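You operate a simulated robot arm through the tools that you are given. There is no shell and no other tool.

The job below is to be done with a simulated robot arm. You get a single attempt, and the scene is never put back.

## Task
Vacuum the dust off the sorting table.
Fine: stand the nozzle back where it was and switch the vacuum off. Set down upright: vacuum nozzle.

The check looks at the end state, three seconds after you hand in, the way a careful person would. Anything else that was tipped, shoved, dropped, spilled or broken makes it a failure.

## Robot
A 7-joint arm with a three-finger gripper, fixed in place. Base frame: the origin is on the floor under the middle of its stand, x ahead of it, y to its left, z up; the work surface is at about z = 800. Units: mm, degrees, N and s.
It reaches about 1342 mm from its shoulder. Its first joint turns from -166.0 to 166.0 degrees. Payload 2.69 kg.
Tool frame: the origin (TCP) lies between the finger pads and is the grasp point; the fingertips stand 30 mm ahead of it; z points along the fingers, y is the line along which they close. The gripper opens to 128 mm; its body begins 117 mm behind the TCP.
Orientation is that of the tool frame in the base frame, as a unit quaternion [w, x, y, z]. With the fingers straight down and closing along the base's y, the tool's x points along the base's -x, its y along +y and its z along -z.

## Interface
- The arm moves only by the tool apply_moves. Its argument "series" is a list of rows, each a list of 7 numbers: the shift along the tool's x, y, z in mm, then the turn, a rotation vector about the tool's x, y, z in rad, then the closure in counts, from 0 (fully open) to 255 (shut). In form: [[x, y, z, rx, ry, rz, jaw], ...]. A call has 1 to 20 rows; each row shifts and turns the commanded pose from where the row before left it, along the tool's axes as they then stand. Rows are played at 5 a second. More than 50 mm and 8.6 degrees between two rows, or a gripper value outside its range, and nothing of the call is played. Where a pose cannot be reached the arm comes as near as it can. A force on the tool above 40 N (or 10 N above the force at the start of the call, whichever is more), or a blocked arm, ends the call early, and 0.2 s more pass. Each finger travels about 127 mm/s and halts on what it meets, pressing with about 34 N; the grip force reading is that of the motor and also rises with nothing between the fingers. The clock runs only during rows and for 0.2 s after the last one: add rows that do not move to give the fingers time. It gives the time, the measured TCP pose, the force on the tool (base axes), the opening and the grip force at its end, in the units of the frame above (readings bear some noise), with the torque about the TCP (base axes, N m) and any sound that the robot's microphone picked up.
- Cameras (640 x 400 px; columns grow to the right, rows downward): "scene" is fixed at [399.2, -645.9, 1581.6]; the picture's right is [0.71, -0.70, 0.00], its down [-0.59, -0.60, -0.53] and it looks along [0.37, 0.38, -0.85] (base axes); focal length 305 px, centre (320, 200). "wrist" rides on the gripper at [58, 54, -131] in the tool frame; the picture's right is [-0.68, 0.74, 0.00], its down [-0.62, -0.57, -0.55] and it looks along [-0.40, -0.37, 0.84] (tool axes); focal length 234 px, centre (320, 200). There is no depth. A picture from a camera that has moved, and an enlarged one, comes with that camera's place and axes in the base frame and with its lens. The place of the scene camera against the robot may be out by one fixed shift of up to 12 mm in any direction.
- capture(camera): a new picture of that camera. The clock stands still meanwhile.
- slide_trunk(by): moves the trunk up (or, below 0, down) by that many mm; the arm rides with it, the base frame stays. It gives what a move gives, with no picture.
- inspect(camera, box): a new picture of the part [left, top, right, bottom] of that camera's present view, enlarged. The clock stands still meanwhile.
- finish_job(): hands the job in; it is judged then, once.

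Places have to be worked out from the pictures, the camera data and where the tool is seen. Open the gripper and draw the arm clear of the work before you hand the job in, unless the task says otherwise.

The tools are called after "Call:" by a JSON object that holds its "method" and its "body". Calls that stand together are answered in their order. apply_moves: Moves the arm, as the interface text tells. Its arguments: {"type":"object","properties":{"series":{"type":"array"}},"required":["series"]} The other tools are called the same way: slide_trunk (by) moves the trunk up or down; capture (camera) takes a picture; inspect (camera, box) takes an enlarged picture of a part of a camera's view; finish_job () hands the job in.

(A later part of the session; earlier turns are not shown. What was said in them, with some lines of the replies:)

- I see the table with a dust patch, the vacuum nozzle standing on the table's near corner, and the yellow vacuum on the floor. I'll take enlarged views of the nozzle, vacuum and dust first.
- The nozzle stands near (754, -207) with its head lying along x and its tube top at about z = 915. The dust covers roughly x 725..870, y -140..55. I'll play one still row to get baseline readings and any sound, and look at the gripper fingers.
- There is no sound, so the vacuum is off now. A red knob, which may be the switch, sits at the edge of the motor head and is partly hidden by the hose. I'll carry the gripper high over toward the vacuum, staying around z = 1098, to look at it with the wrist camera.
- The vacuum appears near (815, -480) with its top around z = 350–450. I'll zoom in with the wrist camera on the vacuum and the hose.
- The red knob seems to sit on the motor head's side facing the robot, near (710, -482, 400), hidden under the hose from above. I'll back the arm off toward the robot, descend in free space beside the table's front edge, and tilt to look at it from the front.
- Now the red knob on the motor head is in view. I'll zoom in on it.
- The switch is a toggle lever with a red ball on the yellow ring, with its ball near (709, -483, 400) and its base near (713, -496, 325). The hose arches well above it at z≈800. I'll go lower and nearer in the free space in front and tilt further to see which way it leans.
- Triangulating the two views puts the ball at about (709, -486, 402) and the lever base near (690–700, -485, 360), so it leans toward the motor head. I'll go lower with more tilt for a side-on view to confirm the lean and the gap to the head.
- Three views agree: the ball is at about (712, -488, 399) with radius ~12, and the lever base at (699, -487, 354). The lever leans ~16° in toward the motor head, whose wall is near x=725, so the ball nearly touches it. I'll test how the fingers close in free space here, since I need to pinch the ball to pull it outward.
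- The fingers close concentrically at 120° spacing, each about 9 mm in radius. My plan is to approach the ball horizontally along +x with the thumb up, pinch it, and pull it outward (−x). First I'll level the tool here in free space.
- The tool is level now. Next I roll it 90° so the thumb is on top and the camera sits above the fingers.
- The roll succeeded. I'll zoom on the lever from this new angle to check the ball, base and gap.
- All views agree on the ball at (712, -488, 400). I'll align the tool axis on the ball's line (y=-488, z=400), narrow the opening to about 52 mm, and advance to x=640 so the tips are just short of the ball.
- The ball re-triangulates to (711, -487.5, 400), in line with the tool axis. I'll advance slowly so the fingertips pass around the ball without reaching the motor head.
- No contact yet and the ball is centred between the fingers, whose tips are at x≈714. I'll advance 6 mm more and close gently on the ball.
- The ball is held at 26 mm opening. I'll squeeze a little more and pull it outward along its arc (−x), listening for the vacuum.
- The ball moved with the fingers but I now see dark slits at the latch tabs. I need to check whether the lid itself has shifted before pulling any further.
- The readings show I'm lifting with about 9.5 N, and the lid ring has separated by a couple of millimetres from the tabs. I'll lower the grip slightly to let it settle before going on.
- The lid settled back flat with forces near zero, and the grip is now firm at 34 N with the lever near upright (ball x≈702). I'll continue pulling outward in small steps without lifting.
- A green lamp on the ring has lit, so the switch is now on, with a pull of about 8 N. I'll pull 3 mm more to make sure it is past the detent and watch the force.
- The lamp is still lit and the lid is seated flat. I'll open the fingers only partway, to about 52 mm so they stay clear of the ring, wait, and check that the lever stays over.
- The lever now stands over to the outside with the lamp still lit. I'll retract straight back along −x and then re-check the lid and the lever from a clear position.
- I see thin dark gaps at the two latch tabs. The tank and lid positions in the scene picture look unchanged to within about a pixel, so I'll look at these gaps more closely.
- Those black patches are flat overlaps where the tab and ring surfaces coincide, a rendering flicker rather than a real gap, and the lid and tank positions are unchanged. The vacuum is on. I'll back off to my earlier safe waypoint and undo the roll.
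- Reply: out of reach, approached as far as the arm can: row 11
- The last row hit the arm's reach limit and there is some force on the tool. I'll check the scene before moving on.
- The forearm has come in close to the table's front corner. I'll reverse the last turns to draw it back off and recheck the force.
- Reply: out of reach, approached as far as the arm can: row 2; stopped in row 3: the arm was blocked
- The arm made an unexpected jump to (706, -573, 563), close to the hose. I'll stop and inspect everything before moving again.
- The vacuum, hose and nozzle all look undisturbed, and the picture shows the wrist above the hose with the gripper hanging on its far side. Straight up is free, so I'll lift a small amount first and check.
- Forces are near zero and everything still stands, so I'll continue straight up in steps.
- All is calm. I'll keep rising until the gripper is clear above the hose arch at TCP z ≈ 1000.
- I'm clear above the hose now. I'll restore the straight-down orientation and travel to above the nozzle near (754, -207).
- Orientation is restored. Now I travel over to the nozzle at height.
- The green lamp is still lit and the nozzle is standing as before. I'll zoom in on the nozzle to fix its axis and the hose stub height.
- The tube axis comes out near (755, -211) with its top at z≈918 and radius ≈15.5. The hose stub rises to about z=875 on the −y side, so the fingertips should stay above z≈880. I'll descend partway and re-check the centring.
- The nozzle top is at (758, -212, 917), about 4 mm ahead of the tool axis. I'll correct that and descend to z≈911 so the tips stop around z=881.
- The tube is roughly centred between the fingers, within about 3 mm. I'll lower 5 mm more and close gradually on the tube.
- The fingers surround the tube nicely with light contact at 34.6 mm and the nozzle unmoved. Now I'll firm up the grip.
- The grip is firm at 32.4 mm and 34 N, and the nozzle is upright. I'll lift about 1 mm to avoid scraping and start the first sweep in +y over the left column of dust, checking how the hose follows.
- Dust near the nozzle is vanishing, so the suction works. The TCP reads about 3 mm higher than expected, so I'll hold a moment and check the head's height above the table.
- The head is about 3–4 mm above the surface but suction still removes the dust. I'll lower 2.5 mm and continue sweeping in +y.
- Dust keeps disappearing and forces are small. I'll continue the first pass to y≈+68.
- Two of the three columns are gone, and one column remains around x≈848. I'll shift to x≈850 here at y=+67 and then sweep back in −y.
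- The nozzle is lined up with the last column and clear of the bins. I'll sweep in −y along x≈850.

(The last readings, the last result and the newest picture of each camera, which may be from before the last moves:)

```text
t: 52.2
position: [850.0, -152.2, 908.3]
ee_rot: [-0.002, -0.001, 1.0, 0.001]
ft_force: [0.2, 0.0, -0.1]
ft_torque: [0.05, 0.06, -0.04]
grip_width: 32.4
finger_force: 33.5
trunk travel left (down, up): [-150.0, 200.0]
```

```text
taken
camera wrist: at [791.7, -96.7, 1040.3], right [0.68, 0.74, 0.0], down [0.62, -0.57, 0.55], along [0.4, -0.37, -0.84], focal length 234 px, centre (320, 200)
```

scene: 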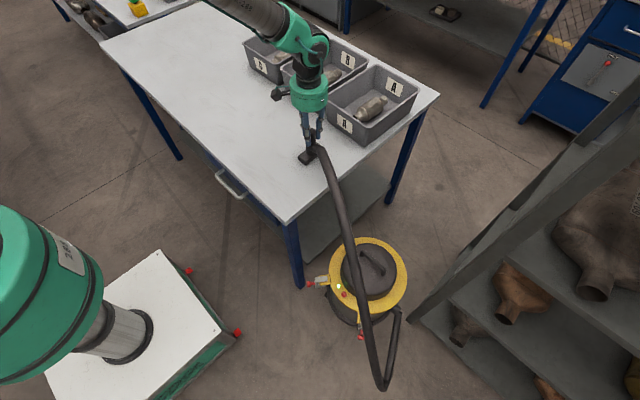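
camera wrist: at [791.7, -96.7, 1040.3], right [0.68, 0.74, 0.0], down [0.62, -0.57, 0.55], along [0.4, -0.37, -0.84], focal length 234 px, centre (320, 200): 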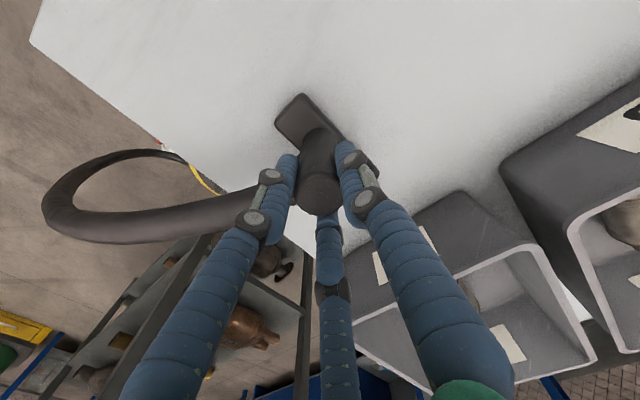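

The patch appears fully gone. I'll zoom over the table top to make sure no dust remains anywhere.

Call:
{"method": "inspect", "body": {"camera": "scene", "box": [220, 90, 360, 220]}}

Call:
{"method": "inspect", "body": {"camera": "scene", "box": [90, 0, 290, 140]}}

```text
3.08 times, centred on (290, 155) of scene
camera zoom: at [399.2, -645.9, 1581.6], right [0.71, -0.7, 0.0], down [-0.59, -0.6, -0.53], along [0.37, 0.38, -0.85], focal length 939 px, centre (412, 338)
```

zoom: 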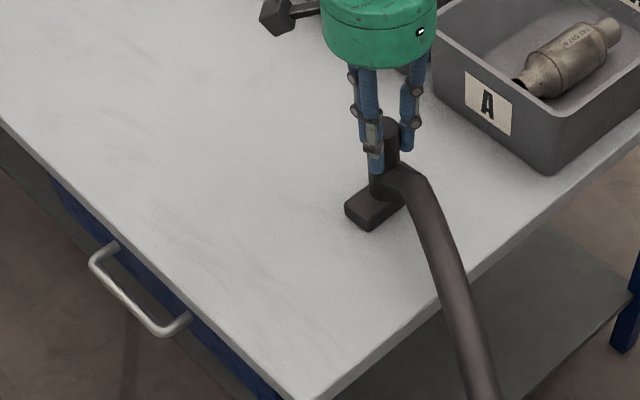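

```text
2.86 times, centred on (190, 70) of scene
camera zoom: at [399.2, -645.9, 1581.6], right [0.71, -0.7, 0.0], down [-0.59, -0.6, -0.53], along [0.37, 0.38, -0.85], focal length 872 px, centre (691, 571)
```

zoom: 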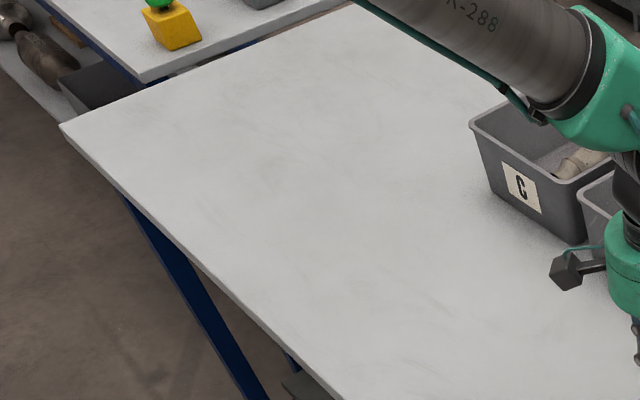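

The table is clean. Now I'll carry the nozzle back to its original spot at (760, -212) along the surface.

Call:
{"method": "apply_moves", "body": {"series": [[12.9, -8.6, 0, 0, 0, 0, 255], [12.9, -8.6, 0, 0, 0, 0, 255], [12.9, -8.7, 0, 0, 0, 0, 255], [12.9, -8.6, 0, 0, 0, 0, 255], [12.9, -8.7, 0, 0, 0, 0, 255], [12.9, -8.6, 0, 0, 0, 0, 255], [12.9, -8.7, 0, 0, 0, 0, 255], [0, 0, 0, 0, 0, 0, 255], [0, 0, 0, 0, 0, 0, 255]]}}

Call:
{"method": "inspect", "body": {"camera": "wrist", "box": [240, 75, 400, 255]}}

Call:
{"method": "inspect", "body": {"camera": "scene", "box": [260, 110, 350, 200]}}

Call:
{"method": "capture", "body": {"camera": "scene"}}

```text
t: 54.2
position: [760.7, -210.4, 908.1]
ee_rot: [-0.002, -0.001, 1.0, 0.001]
ft_force: [-1.1, 0.0, 0.3]
ft_torque: [-0.06, -0.03, 0.0]
grip_width: 32.6
finger_force: 34.1
trunk travel left (down, up): [-150.0, 200.0]
```

```text
2.22 times, centred on (320, 165) of wrist
camera zoom: at [702.1, -156.3, 1040.3], right [0.68, 0.74, 0.0], down [0.62, -0.57, 0.55], along [0.4, -0.37, -0.84], focal length 520 px, centre (320, 278)
```

zoom: 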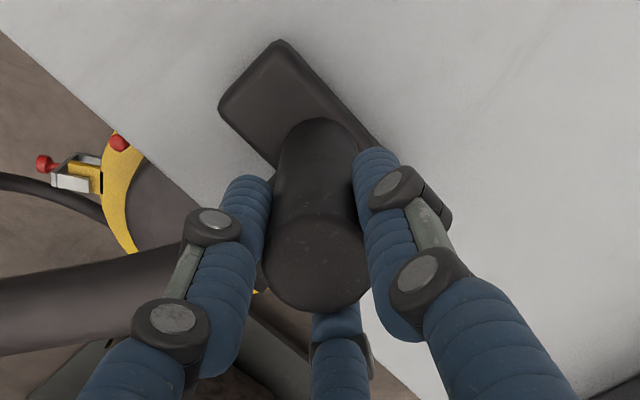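

```text
4.44 times, centred on (305, 155) of scene
camera zoom: at [399.2, -645.9, 1581.6], right [0.71, -0.7, 0.0], down [-0.59, -0.6, -0.53], along [0.37, 0.38, -0.85], focal length 1356 px, centre (387, 400)
```

zoom: 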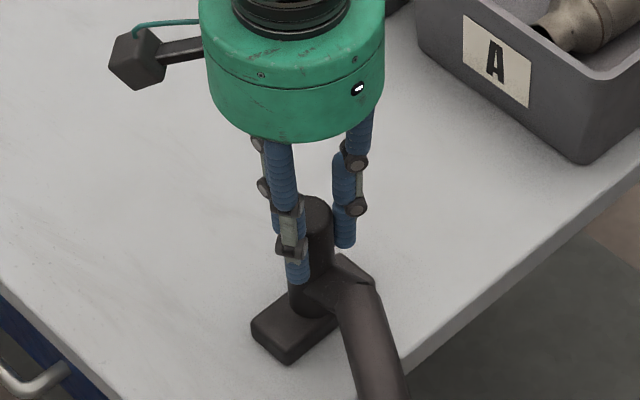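

```text
taken
```

scene: 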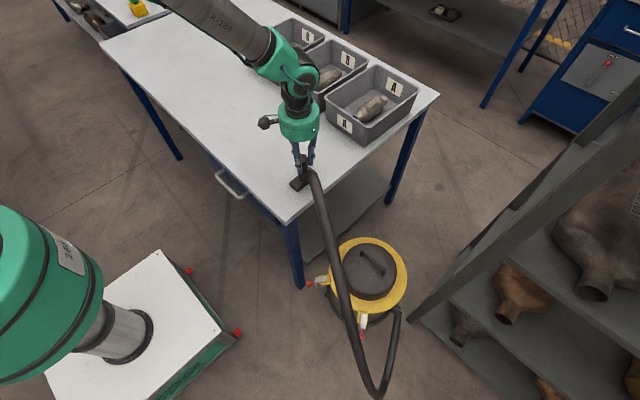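

The nozzle is back in place to within about 1.5 mm and resting on the table, with F_z ≈ 0. I'll nudge the remaining offset and then release gradually.

Call:
{"method": "apply_moves", "body": {"series": [[1, -1.5, 0, 0, 0, 0, 255], [0, 0, 0, 0, 0, 0, 255], [0, 0, 0, 0, 0, 0, 200], [0, 0, 0, 0, 0, 0, 185], [0, 0, 0, 0, 0, 0, 165], [0, 0, 0, 0, 0, 0, 100], [0, 0, 0, 0, 0, 0, 0], [0, 0, 0, 0, 0, 0, 0]]}}

Call:
{"method": "inspect", "body": {"camera": "scene", "box": [260, 110, 350, 200]}}

Call:
{"method": "inspect", "body": {"camera": "wrist", "box": [240, 75, 400, 255]}}

```text
t: 56.0
position: [758.7, -211.9, 908.1]
ee_rot: [-0.002, 0.0, 1.0, 0.001]
ft_force: [0.0, -0.8, 0.1]
ft_torque: [0.01, -0.01, -0.02]
grip_width: 128.1
finger_force: 0.0
trunk travel left (down, up): [-150.0, 200.0]
```

```text
4.44 times, centred on (305, 155) of scene
camera zoom: at [399.2, -645.9, 1581.6], right [0.71, -0.7, 0.0], down [-0.59, -0.6, -0.53], along [0.37, 0.38, -0.85], focal length 1356 px, centre (387, 400)
```

zoom: 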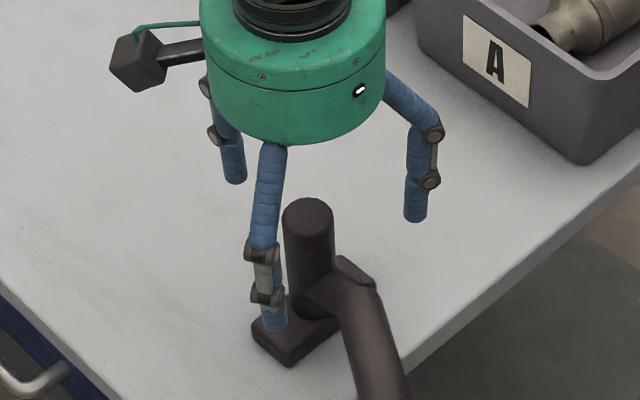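

```text
2.22 times, centred on (320, 165) of wrist
camera zoom: at [701.4, -157.9, 1040.4], right [0.68, 0.74, 0.0], down [0.62, -0.57, 0.55], along [0.4, -0.37, -0.84], focal length 520 px, centre (320, 278)
```

zoom: 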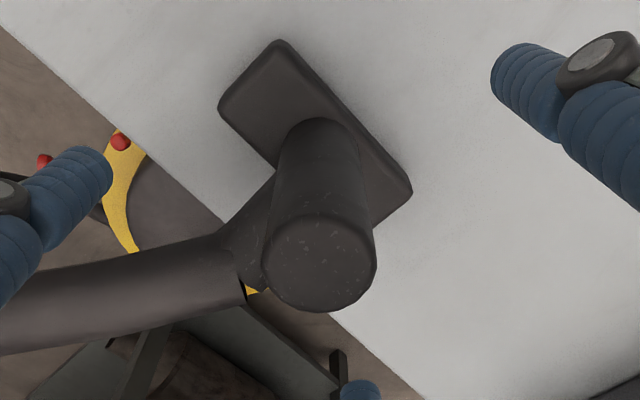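

The nozzle stands upright exactly where it was. Now I'll lift clear and return along my first, proven route toward the switch to turn the vacuum off.

Call:
{"method": "apply_moves", "body": {"series": [[0, 0, -30, 0, 0, 0, 0], [0, 0, -40, 0, 0, 0, 0], [0, 0, -40, 0, 0, 0, 0], [0, 0, -40, 0, 0, 0, 0], [0, 0, -40, 0, 0, 0, 0], [5, -40, 0, 0, 0, 0, 0], [5, -40, 0, 0, 0, 0, 0], [5, -40, 0, 0, 0, 0, 0], [0, 0, 0, 0, 0, 0, 0]]}}

Call:
{"method": "capture", "body": {"camera": "scene"}}

Call:
{"method": "capture", "body": {"camera": "wrist"}}

```text
t: 58.0
position: [742.6, -333.7, 1097.0]
ee_rot: [-0.002, -0.001, 1.0, 0.001]
ft_force: [-0.2, 0.4, 0.2]
ft_torque: [0.02, -0.02, -0.04]
grip_width: 128.0
finger_force: 0.0
trunk travel left (down, up): [-150.0, 200.0]
```

```text
taken
```

scene: 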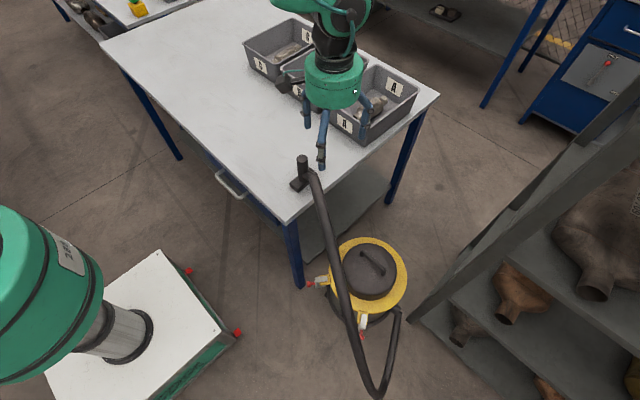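

```text
taken
camera wrist: at [685.1, -279.5, 1229.2], right [0.68, 0.74, 0.0], down [0.62, -0.57, 0.55], along [0.4, -0.37, -0.84], focal length 234 px, centre (320, 200)
```

wrist: 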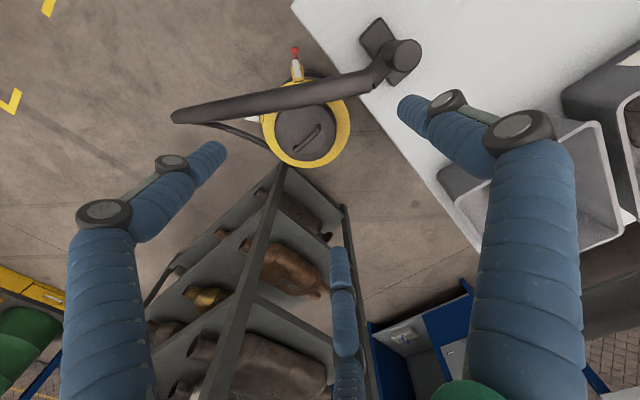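

Everything stands as before and the table is clean. I'll retrace the earlier path: back toward the robot, then down beside the table with the 16° tilt.

Call:
{"method": "apply_moves", "body": {"series": [[42, 0, 0, 0, 0, 0, 0], [42, 0, 0, 0, 0, 0, 0], [42, 0, 0, 0, 0, 0, 0], [42, 0, 0, 0, 0, 0, 0], [42, 0, 0, 0, 0, 0, 0], [42, 0, 0, 0, 0, 0, 0], [46, 0, 0, 0, 0, 0, 0], [0, 0, 40, 0, 0, 0, 0], [0, 0, 40, 0, 0, 0, 0], [0, 0, 40, 0, 0, 0, 0], [0, 0, 40, 0, 0, 0, 0], [0, 0, 40, 0, -0.14, 0, 0], [0, 0, 40, 0, -0.14, 0, 0], [0, 0, 0, 0, 0, 0, 0]]}}

Call:
{"method": "capture", "body": {"camera": "scene"}}

Call:
{"method": "inspect", "body": {"camera": "wrist", "box": [250, 75, 390, 215]}}

```text
t: 61.0
position: [452.0, -333.7, 858.2]
ee_rot: [0.139, 0.0, 0.99, 0.001]
ft_force: [-0.7, -0.2, 0.2]
ft_torque: [-0.06, -0.05, -0.02]
grip_width: 128.0
finger_force: 0.0
trunk travel left (down, up): [-150.0, 200.0]
```

```text
taken
```

scene: 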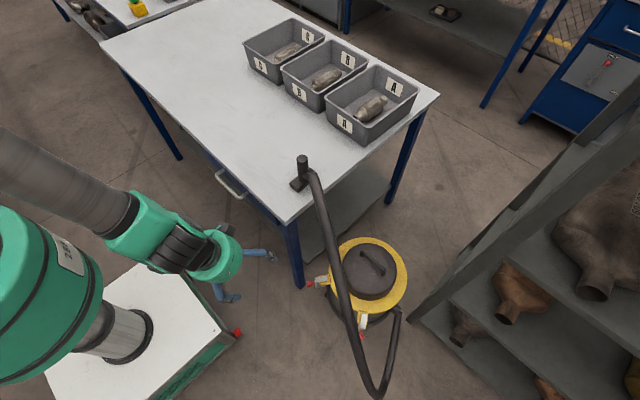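

```text
2.86 times, centred on (320, 145) of wrist
camera zoom: at [359.1, -278.8, 968.8], right [0.65, 0.74, 0.19], down [0.44, -0.57, 0.7], along [0.62, -0.37, -0.69], focal length 669 px, centre (320, 357)
```

zoom: 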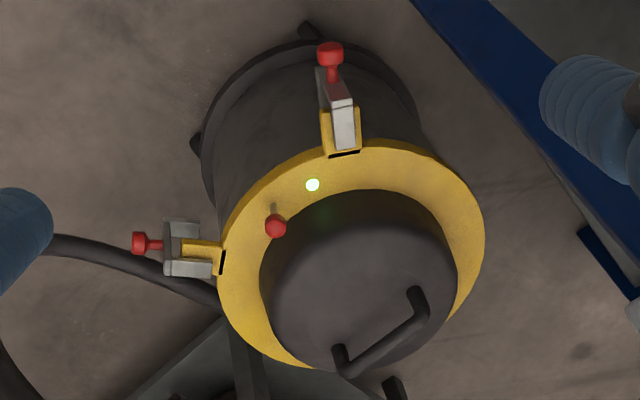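

The posture matches my first visit and the lever's ball is now at about (688, -487, 400) with the lamp lit. I'll continue down the known path to the low waypoint and level the tool.

Call:
{"method": "apply_moves", "body": {"series": [[2.6, -7.6, 43, 0, 0, 0, 100], [2.6, -7.6, 43, 0, 0, 0, 200], [2.6, -7.6, 43, 0, 0, 0, 255], [2.6, -7.6, 43, 0, 0, 0, 255], [2.6, -7.6, 43, 0, 0, 0, 255], [2.6, -7.6, 43, 0, 0, 0, 255], [2.7, -6.3, 34.6, 0, 0, 0, 255], [2.7, -6.3, 34.6, 0, 0, 0, 255], [2.7, -6.3, 34.6, 0, 0, 0, 255], [2.7, -6.3, 34.6, 0, 0, 0, 255], [2.7, -6.3, 34.6, 0, 0, 0, 255], [0, 0, 0, 0, -0.14, 0, 255], [0, 0, 0, 0, -0.14, 0, 255], [0, 0, 0, 0, -0.14, 0, 255], [0, 0, 0, 0, 0, 0, 255]]}}

Call:
{"method": "capture", "body": {"camera": "scene"}}

```text
t: 64.2
position: [540.6, -408.7, 436.8]
ee_rot: [0.342, 0.0, 0.94, 0.0]
ft_force: [0.5, 0.2, -0.6]
ft_torque: [0.01, 0.01, -0.01]
grip_width: 2.1
finger_force: 31.5
trunk travel left (down, up): [-150.0, 200.0]
```

```text
taken
```

scene: 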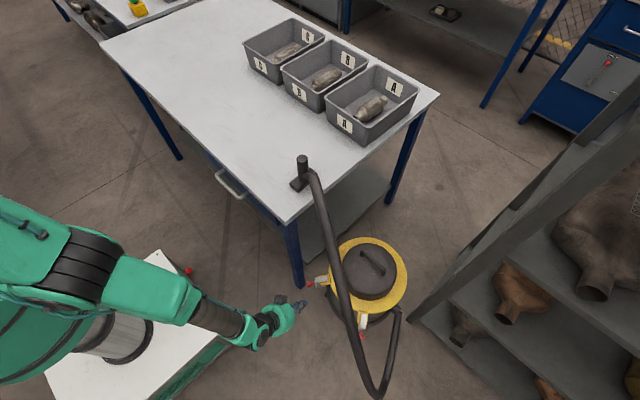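

The arm is in the same good posture with the fist closed. I'll level the tool and roll so the camera is on top for a clear view.

Call:
{"method": "apply_moves", "body": {"series": [[0, 0, 0, 0, -0.146, 0, 255], [0, 0, 0, 0, -0.146, 0, 255], [0, 0, 0, 0, -0.146, 0, 255], [0, 0, 0, 0, -0.146, 0, 255], [0, 0, 0, 0, -0.146, 0, 255], [0, 0, 0, 0, -0.146, 0, 255], [0, 0, 0, 0, 0, 0.1428, 255], [0, 0, 0, 0, 0, 0.1428, 255], [0, 0, 0, 0, 0, 0.1428, 255], [0, 0, 0, 0, 0, 0.1428, 255], [0, 0, 0, 0, 0, 0.1428, 255], [0, 0, 0, 0, 0, 0.1428, 255], [0, 0, 0, 0, 0, 0.1428, 255], [0, 0, 0, 0, 0, 0.1428, 255], [0, 0, 0, 0, 0, 0.1428, 255], [0, 0, 0, 0, 0, 0.1428, 255], [0, 0, 0, 0, 0, 0.1428, 255], [0, 0, 0, 0, 0, 0, 255]]}}

Call:
{"method": "capture", "body": {"camera": "wrist"}}

Call:
{"method": "inspect", "body": {"camera": "wrist", "box": [260, 120, 400, 260]}}

```text
t: 68.0
position: [541.2, -409.6, 435.9]
ee_rot: [0.5, 0.499, 0.499, 0.503]
ft_force: [0.0, -0.3, 0.7]
ft_torque: [-0.01, -0.03, -0.02]
grip_width: 2.3
finger_force: 31.7
trunk travel left (down, up): [-150.0, 200.0]
```

```text
taken
camera wrist: at [410.5, -349.1, 491.3], right [0.0, -0.68, 0.73], down [-0.55, -0.61, -0.57], along [0.84, -0.4, -0.37], focal length 234 px, centre (320, 200)
```

wrist: 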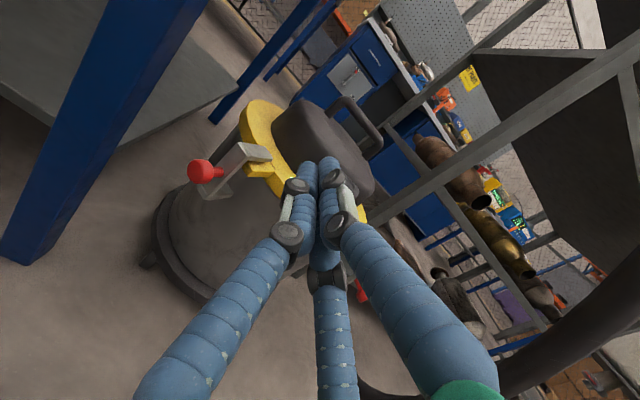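

```text
2.86 times, centred on (330, 190) of wrist
camera zoom: at [410.5, -349.1, 491.3], right [0.0, -0.68, 0.73], down [-0.55, -0.61, -0.57], along [0.84, -0.4, -0.37], focal length 669 px, centre (291, 229)
```

zoom: 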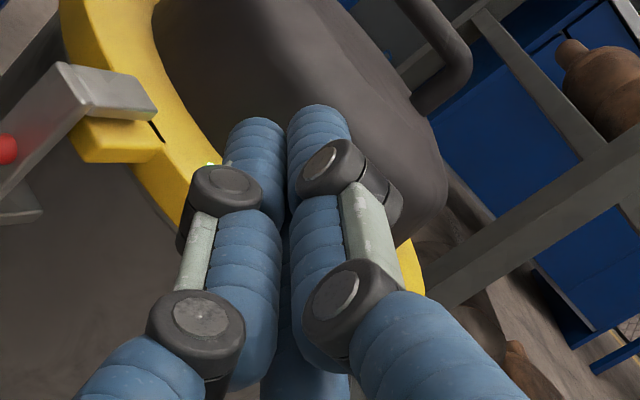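

The fist hides the lever from this camera, but the geometry is known. I'll align on y=-487.5, z=400 and advance to x≈628, with the tips still ~16 mm short of the ball.

Call:
{"method": "apply_moves", "body": {"series": [[-38.5, -17.6, 0, 0, 0, 0, 255], [-38.5, -17.6, 0, 0, 0, 0, 255], [0, 0, 30, 0, 0, 0, 255], [0, 0, 30, 0, 0, 0, 255], [0, 0, 26, 0, 0, 0, 255], [0, 0, 0, 0, 0, 0, 255]]}}

Call:
{"method": "capture", "body": {"camera": "wrist"}}

Call:
{"method": "inspect", "body": {"camera": "scene", "box": [280, 230, 400, 330]}}

```text
t: 69.4
position: [626.9, -487.4, 399.8]
ee_rot: [0.5, 0.5, 0.499, 0.501]
ft_force: [0.7, 0.3, -0.2]
ft_torque: [0.0, 0.02, 0.02]
grip_width: 1.9
finger_force: 31.8
trunk travel left (down, up): [-150.0, 200.0]
```

```text
taken
camera wrist: at [495.1, -426.6, 454.9], right [0.0, -0.68, 0.74], down [-0.55, -0.62, -0.57], along [0.84, -0.4, -0.37], focal length 234 px, centre (320, 200)
```

wrist: 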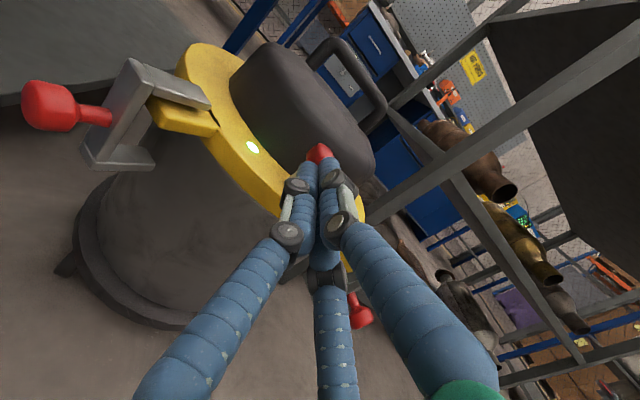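

```text
4.00 times, centred on (340, 280) of scene
camera zoom: at [399.2, -645.9, 1581.6], right [0.71, -0.7, 0.0], down [-0.59, -0.6, -0.53], along [0.37, 0.38, -0.85], focal length 1221 px, centre (240, -120)
```

zoom: 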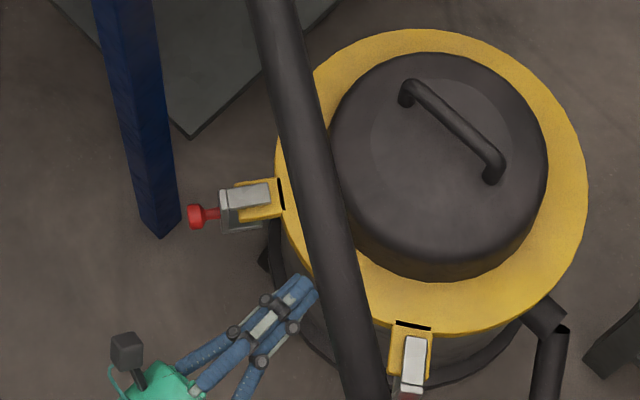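

The ball is seen just ahead of the fingertips, centred, with the lamp lit. I'll push forward slowly and watch force and lamp.

Call:
{"method": "apply_moves", "body": {"series": [[0, 0, 5, 0, 0, 0, 255], [0, 0, 5, 0, 0, 0, 255], [0, 0, 5, 0, 0, 0, 255], [0, 0, 4, 0, 0, 0, 255], [0, 0, 4, 0, 0, 0, 255], [0, 0, 4, 0, 0, 0, 255]]}}

Call:
{"method": "inspect", "body": {"camera": "wrist", "box": [200, 80, 400, 260]}}

```text
t: 70.8
position: [654.3, -485.1, 403.1]
ee_rot: [0.5, 0.499, 0.5, 0.502]
ft_force: [0.5, 0.7, 0.3]
ft_torque: [0.02, -0.03, -0.03]
grip_width: 2.1
finger_force: 31.6
trunk travel left (down, up): [-150.0, 200.0]
```

```text
2.22 times, centred on (300, 170) of wrist
camera zoom: at [523.1, -426.3, 456.0], right [0.0, -0.68, 0.74], down [-0.55, -0.62, -0.57], along [0.84, -0.4, -0.37], focal length 520 px, centre (364, 267)
```

zoom: 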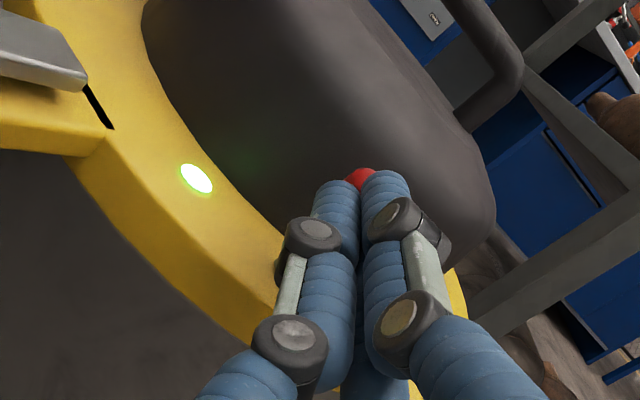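

Contact is light so far and the lamp is still lit. I'll continue pushing in small steps.

Call:
{"method": "apply_moves", "body": {"series": [[0, 0, 4, 0, 0, 0, 255], [0, 0, 4, 0, 0, 0, 255], [0, 0, 3, 0, 0, 0, 255]]}}

Call:
{"method": "inspect", "body": {"camera": "wrist", "box": [200, 80, 400, 260]}}

```text
t: 71.6
position: [666.4, -486.2, 401.0]
ee_rot: [0.5, 0.499, 0.499, 0.501]
ft_force: [0.3, -0.4, 0.4]
ft_torque: [-0.03, 0.01, -0.01]
grip_width: 2.1
finger_force: 31.2
trunk travel left (down, up): [-150.0, 200.0]
```

```text
2.22 times, centred on (300, 170) of wrist
camera zoom: at [534.7, -426.9, 455.6], right [0.0, -0.68, 0.74], down [-0.55, -0.62, -0.57], along [0.84, -0.4, -0.37], focal length 520 px, centre (364, 267)
```

zoom: 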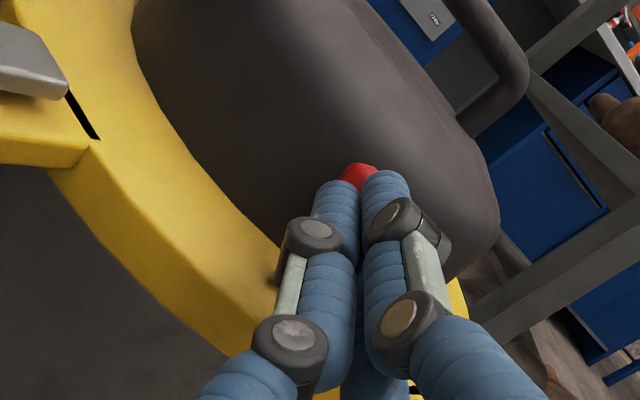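

The lamp has gone out, so the vacuum is off. I'll push 3 mm more to be sure the lever is fully seated at its original lean, then check.

Call:
{"method": "apply_moves", "body": {"series": [[0, 0, 2, 0, 0, 0, 255], [0, 0, 1.5, 0, 0, 0, 255], [0, 0, 0, 0, 0, 0, 255]]}}

Call:
{"method": "inspect", "body": {"camera": "wrist", "box": [200, 80, 400, 260]}}

```text
t: 72.4
position: [670.6, -486.1, 401.0]
ee_rot: [0.501, 0.499, 0.499, 0.501]
ft_force: [0.0, 0.0, -0.5]
ft_torque: [-0.01, 0.0, 0.0]
grip_width: 2.3
finger_force: 31.2
trunk travel left (down, up): [-150.0, 200.0]
```

```text
2.22 times, centred on (300, 170) of wrist
camera zoom: at [538.4, -426.8, 456.0], right [0.0, -0.68, 0.74], down [-0.55, -0.62, -0.57], along [0.84, -0.4, -0.37], focal length 520 px, centre (364, 267)
```

zoom: 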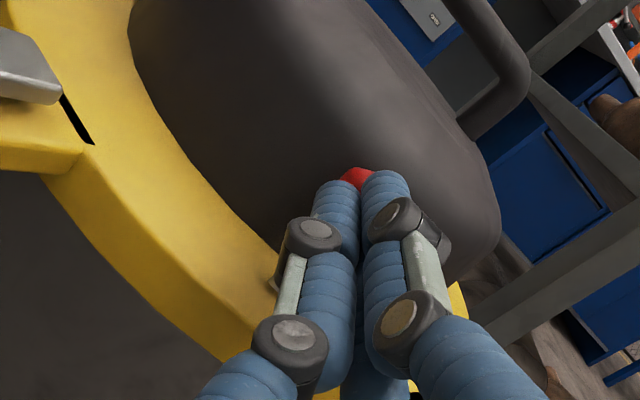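

The lamp is out and there is no residual force. I'll retract straight back and verify the lever position.

Call:
{"method": "apply_moves", "body": {"series": [[0, 0, -25, 0, 0, 0, 255], [0, 0, -40, 0, 0, 0, 255], [0, 0, -40, 0, 0, 0, 255], [0, 0, -24, 0, 0, 0, 255], [38.5, 17.6, 0, 0, 0, 0, 255], [38.5, 17.6, 0, 0, 0, 0, 255], [0, 0, 0, 0, 0, 0, 130], [0, 0, 0, 0, 0, 0, 60], [0, 0, 0, 0, 0, 0, 0]]}}

Call:
{"method": "capture", "body": {"camera": "wrist"}}

Call:
{"method": "inspect", "body": {"camera": "wrist", "box": [220, 80, 400, 250]}}

```text
t: 74.4
position: [541.5, -411.5, 434.7]
ee_rot: [0.499, 0.5, 0.499, 0.503]
ft_force: [0.2, 0.7, -0.5]
ft_torque: [0.02, -0.03, 0.04]
grip_width: 127.8
finger_force: 0.1
trunk travel left (down, up): [-150.0, 200.0]
```

```text
taken
camera wrist: at [409.3, -350.8, 489.9], right [0.0, -0.68, 0.74], down [-0.55, -0.62, -0.57], along [0.84, -0.4, -0.37], focal length 234 px, centre (320, 200)
```

wrist: 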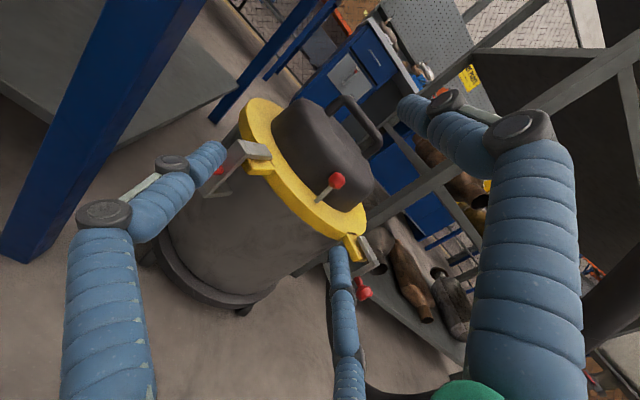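

```text
2.35 times, centred on (310, 165) of wrist
camera zoom: at [409.3, -350.8, 489.9], right [0.0, -0.68, 0.74], down [-0.55, -0.62, -0.57], along [0.84, -0.4, -0.37], focal length 551 px, centre (344, 282)
```

zoom: 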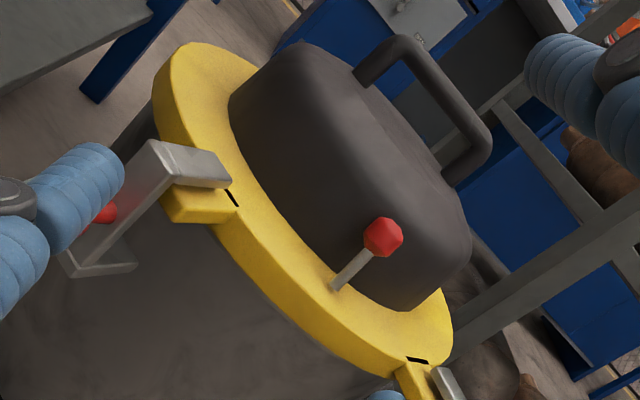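

The lever is back at its original off position and the lamp is out. To judge whether the lid shifted at all, I'll re-take exactly the same scene crops as at the start and compare them.

Call:
{"method": "inspect", "body": {"camera": "scene", "box": [310, 235, 410, 315]}}

Call:
{"method": "inspect", "body": {"camera": "scene", "box": [280, 210, 440, 370]}}

Call:
{"method": "inspect", "body": {"camera": "scene", "box": [230, 100, 350, 220]}}

```text
5.00 times, centred on (360, 275) of scene
camera zoom: at [399.2, -645.9, 1581.6], right [0.71, -0.7, 0.0], down [-0.59, -0.6, -0.53], along [0.37, 0.38, -0.85], focal length 1526 px, centre (120, -175)
```

zoom: 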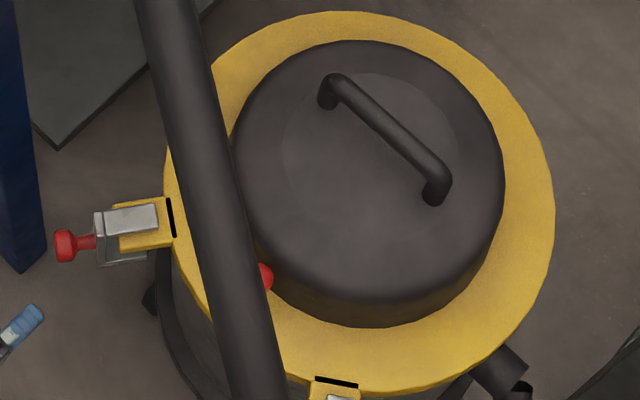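

```text
2.50 times, centred on (360, 290) of scene
camera zoom: at [399.2, -645.9, 1581.6], right [0.71, -0.7, 0.0], down [-0.59, -0.6, -0.53], along [0.37, 0.38, -0.85], focal length 763 px, centre (220, -25)
```

zoom: 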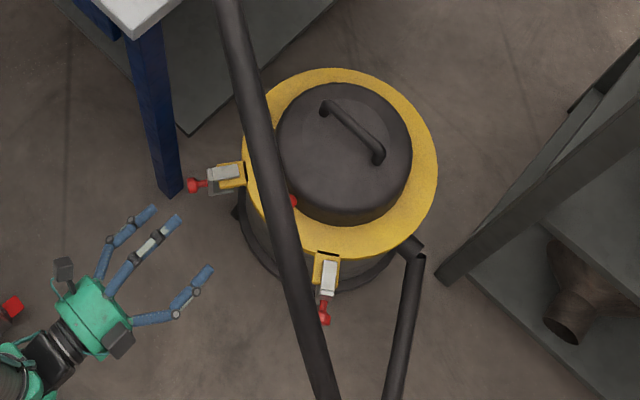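

```text
3.33 times, centred on (290, 160) of scene
camera zoom: at [399.2, -645.9, 1581.6], right [0.71, -0.7, 0.0], down [-0.59, -0.6, -0.53], along [0.37, 0.38, -0.85], focal length 1017 px, centre (420, 333)
```

zoom: 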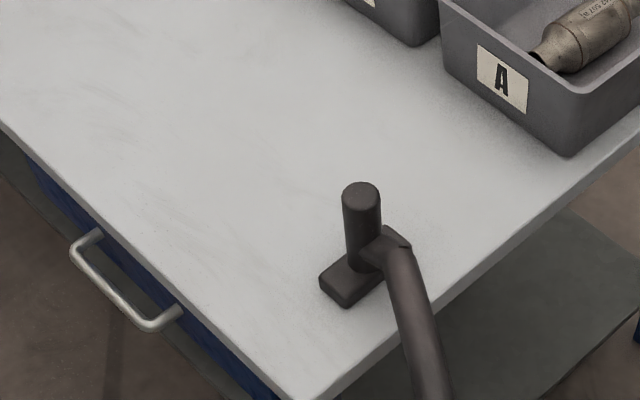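

Compared with the starting crops, the nozzle, hose, tank and latches are unchanged, and the lid is within about 2 mm of where it was. I'll now draw the arm away by retracing the exact reverse of my approach: undo the roll, then pitch back to 40°.

Call:
{"method": "apply_moves", "body": {"series": [[0, 0, 0, 0, 0, -0.1428, 0], [0, 0, 0, 0, 0, -0.1428, 0], [0, 0, 0, 0, 0, -0.1428, 0], [0, 0, 0, 0, 0, -0.1428, 0], [0, 0, 0, 0, 0, -0.1428, 0], [0, 0, 0, 0, 0, -0.1428, 0], [0, 0, 0, 0, 0, -0.1428, 0], [0, 0, 0, 0, 0, -0.1428, 0], [0, 0, 0, 0, 0, -0.1428, 0], [0, 0, 0, 0, 0, -0.1428, 0], [0, 0, 0, 0, 0, -0.1428, 0], [0, 0, 0, 0, 0.146, 0, 0], [0, 0, 0, 0, 0.146, 0, 0], [0, 0, 0, 0, 0.146, 0, 0], [0, 0, 0, 0, 0.146, 0, 0], [0, 0, 0, 0, 0.146, 0, 0], [0, 0, 0, 0, 0.146, 0, 0], [0, 0, 0, 0, 0, 0, 0]]}}

Call:
{"method": "capture", "body": {"camera": "scene"}}

```text
t: 78.2
position: [540.0, -409.8, 435.5]
ee_rot: [0.342, 0.0, 0.94, 0.0]
ft_force: [0.3, -0.1, 0.5]
ft_torque: [-0.05, 0.03, -0.01]
grip_width: 128.0
finger_force: 0.1
trunk travel left (down, up): [-150.0, 200.0]
```

```text
taken
```

scene: 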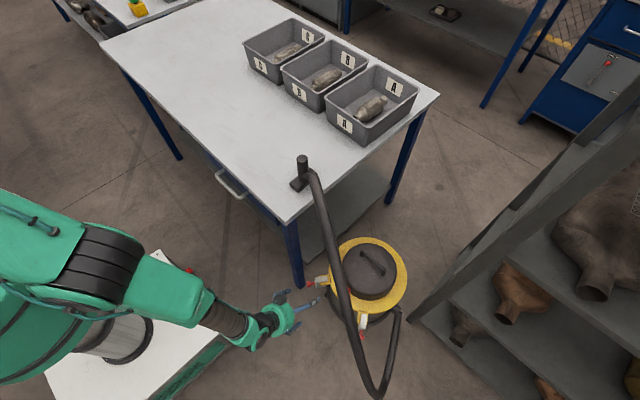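

Posture is fine. I'll rise while moving back from the vacuum and table, keeping this tilt for now.

Call:
{"method": "apply_moves", "body": {"series": [[-14.2, 12, -40.3, 0, 0, 0, 0], [-14.2, 12, -40.3, 0, 0, 0, 0], [-14.2, 12, -40.3, 0, 0, 0, 0], [-14.2, 12, -40.3, 0, 0, 0, 0], [-14.2, 12, -40.3, 0, 0, 0, 0], [-14.2, 12, -40.3, 0, 0, 0, 0], [0, 0, 0, 0, 0, 0, 0]]}}

Call:
{"method": "capture", "body": {"camera": "scene"}}

```text
t: 79.8
position: [452.1, -337.1, 678.1]
ee_rot: [0.342, -0.001, 0.94, 0.002]
ft_force: [-0.9, -1.4, 0.7]
ft_torque: [-0.01, -0.03, -0.02]
grip_width: 127.9
finger_force: 0.0
trunk travel left (down, up): [-150.0, 200.0]
```

```text
taken
```

scene: 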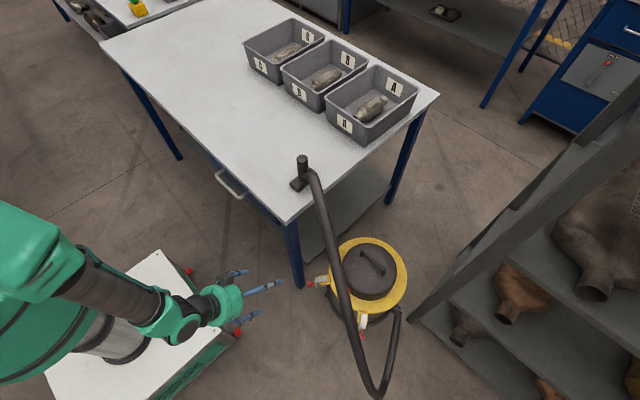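

All clear. I'll continue straight up and bring the tool back toward vertical at height.

Call:
{"method": "apply_moves", "body": {"series": [[-25.7, 0, -30.6, 0, 0, 0, 0], [-25.7, 0, -30.6, 0, 0, 0, 0], [-25.7, 0, -30.6, 0, 0, 0, 0], [-25.7, 0, -30.6, 0, 0, 0, 0], [-25.7, 0, -30.6, 0, 0, 0, 0], [-25.7, 0, -30.6, 0, 0, 0, 0], [0, 0, 0, 0, 0.14, 0, 0], [0, 0, 0, 0, 0.14, 0, 0], [0, 0, 0, 0, 0.14, 0, 0], [0, 0, -30, 0, 0.14, 0, 0], [0, 0, -30, 0, 0.14, 0, 0], [0, 0, -40, 0, 0, 0, 0], [0, 0, -40, 0, 0, 0, 0], [0, 0, 0, 0, 0, 0, 0]]}}

Call:
{"method": "capture", "body": {"camera": "scene"}}

Call:
{"method": "capture", "body": {"camera": "wrist"}}

```text
t: 82.8
position: [438.4, -340.2, 1054.9]
ee_rot: [-0.001, 0.0, 1.0, 0.002]
ft_force: [0.1, 0.6, 1.1]
ft_torque: [-0.05, -0.05, -0.01]
grip_width: 127.9
finger_force: 0.1
trunk travel left (down, up): [-150.0, 200.0]
```

```text
taken
```

scene: 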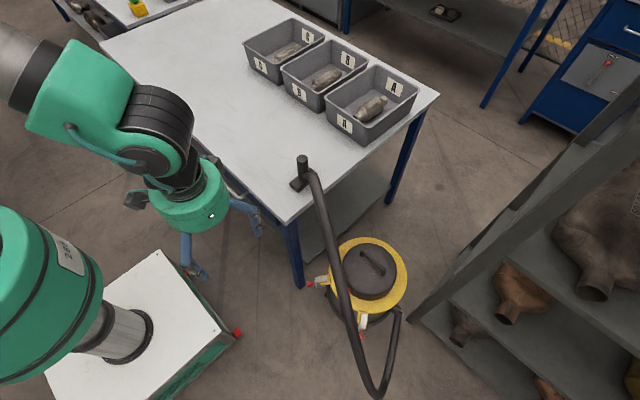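

```text
taken
camera wrist: at [379.7, -284.5, 1187.4], right [0.68, 0.74, 0.0], down [0.62, -0.57, 0.55], along [0.4, -0.37, -0.84], focal length 234 px, centre (320, 200)
```

wrist: 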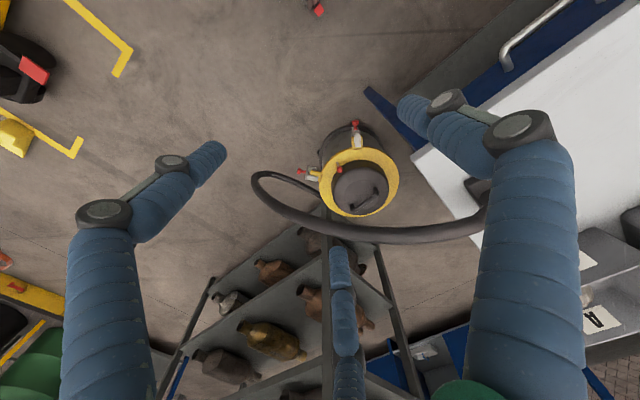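

The arm is clear of the work. I'll do a final check of the lamp, lever and lid, and of the table and nozzle.

Call:
{"method": "inspect", "body": {"camera": "wrist", "box": [290, 110, 410, 230]}}

Call:
{"method": "inspect", "body": {"camera": "scene", "box": [200, 60, 360, 220]}}

Call:
{"method": "inspect", "body": {"camera": "scene", "box": [310, 235, 410, 315]}}

```text
3.33 times, centred on (350, 170) of wrist
camera zoom: at [379.7, -284.5, 1187.4], right [0.68, 0.74, 0.0], down [0.62, -0.57, 0.55], along [0.4, -0.37, -0.84], focal length 781 px, centre (220, 300)
```

zoom: 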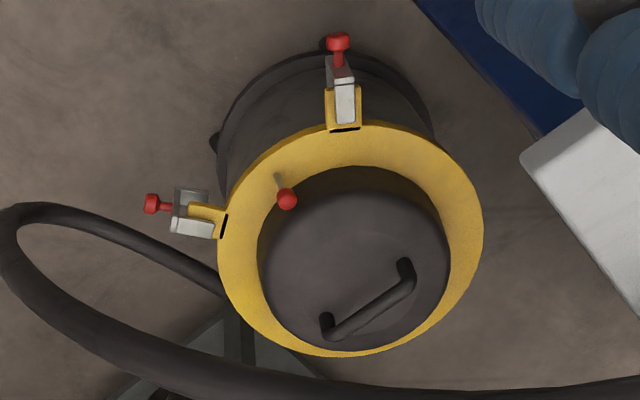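

```text
2.50 times, centred on (280, 140) of scene
camera zoom: at [399.2, -645.9, 1581.6], right [0.71, -0.7, 0.0], down [-0.59, -0.6, -0.53], along [0.37, 0.38, -0.85], focal length 763 px, centre (420, 350)
```

zoom: 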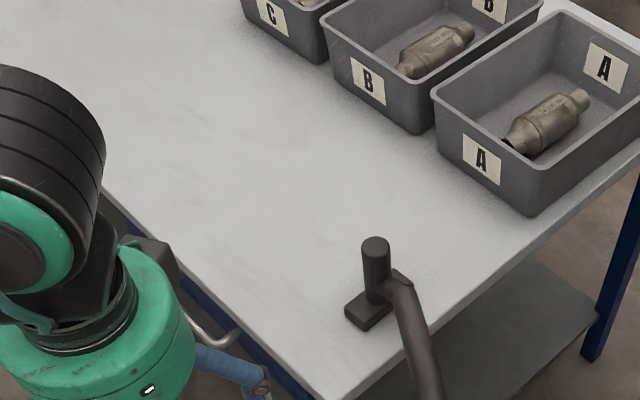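

```text
5.00 times, centred on (360, 275) of scene
camera zoom: at [399.2, -645.9, 1581.6], right [0.71, -0.7, 0.0], down [-0.59, -0.6, -0.53], along [0.37, 0.38, -0.85], focal length 1526 px, centre (120, -175)
```

zoom: 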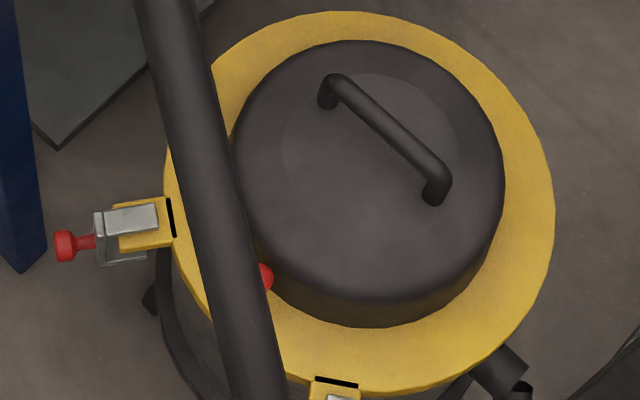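

The dust is gone and the nozzle stands upright where it was. The lever is back at off with the lamp out, the bins and hose are undisturbed, and the gripper is open with the arm clear of the work. The one change I can see is that the vacuum's lid sits roughly 2–3 mm off where it started, with thin dark lines at its two latch tabs. I'm leaving it alone because nudging it could do more harm. I'm handing in now.

Call:
{"method": "finish_job", "body": {}}

```text
The job is handed in.
```

I vacuumed the dust off the sorting table, stood the nozzle back upright within about 2 mm of where it was, and switched the vacuum off. The job is handed in. No result came back, so I don't know how it was judged.

- **Table:** the last close-up pictures show no dust left on it. The bins and their contents look untouched.
- **Vacuum:** the switch lever is back in its original position and the green lamp is out.
- **Lid:** the vacuum's lid looks about 2–3 mm off where it started, from when I pulled the lever on. Thin dark lines now show at its two latch tabs. I left it alone because nudging it could have made it worse.
- **Arm jump:** while I was backing away from the switch, the arm made one sudden, uncommanded move. The gripper ended up next to the hose and above the vacuum. Pictures taken straight afterwards showed the nozzle and vacuum still standing and the hose at most a few millimetres off its line. I lifted straight up and clear, with no force on the tool.

The gripper is open and the arm is clear of the table and the vacuum.
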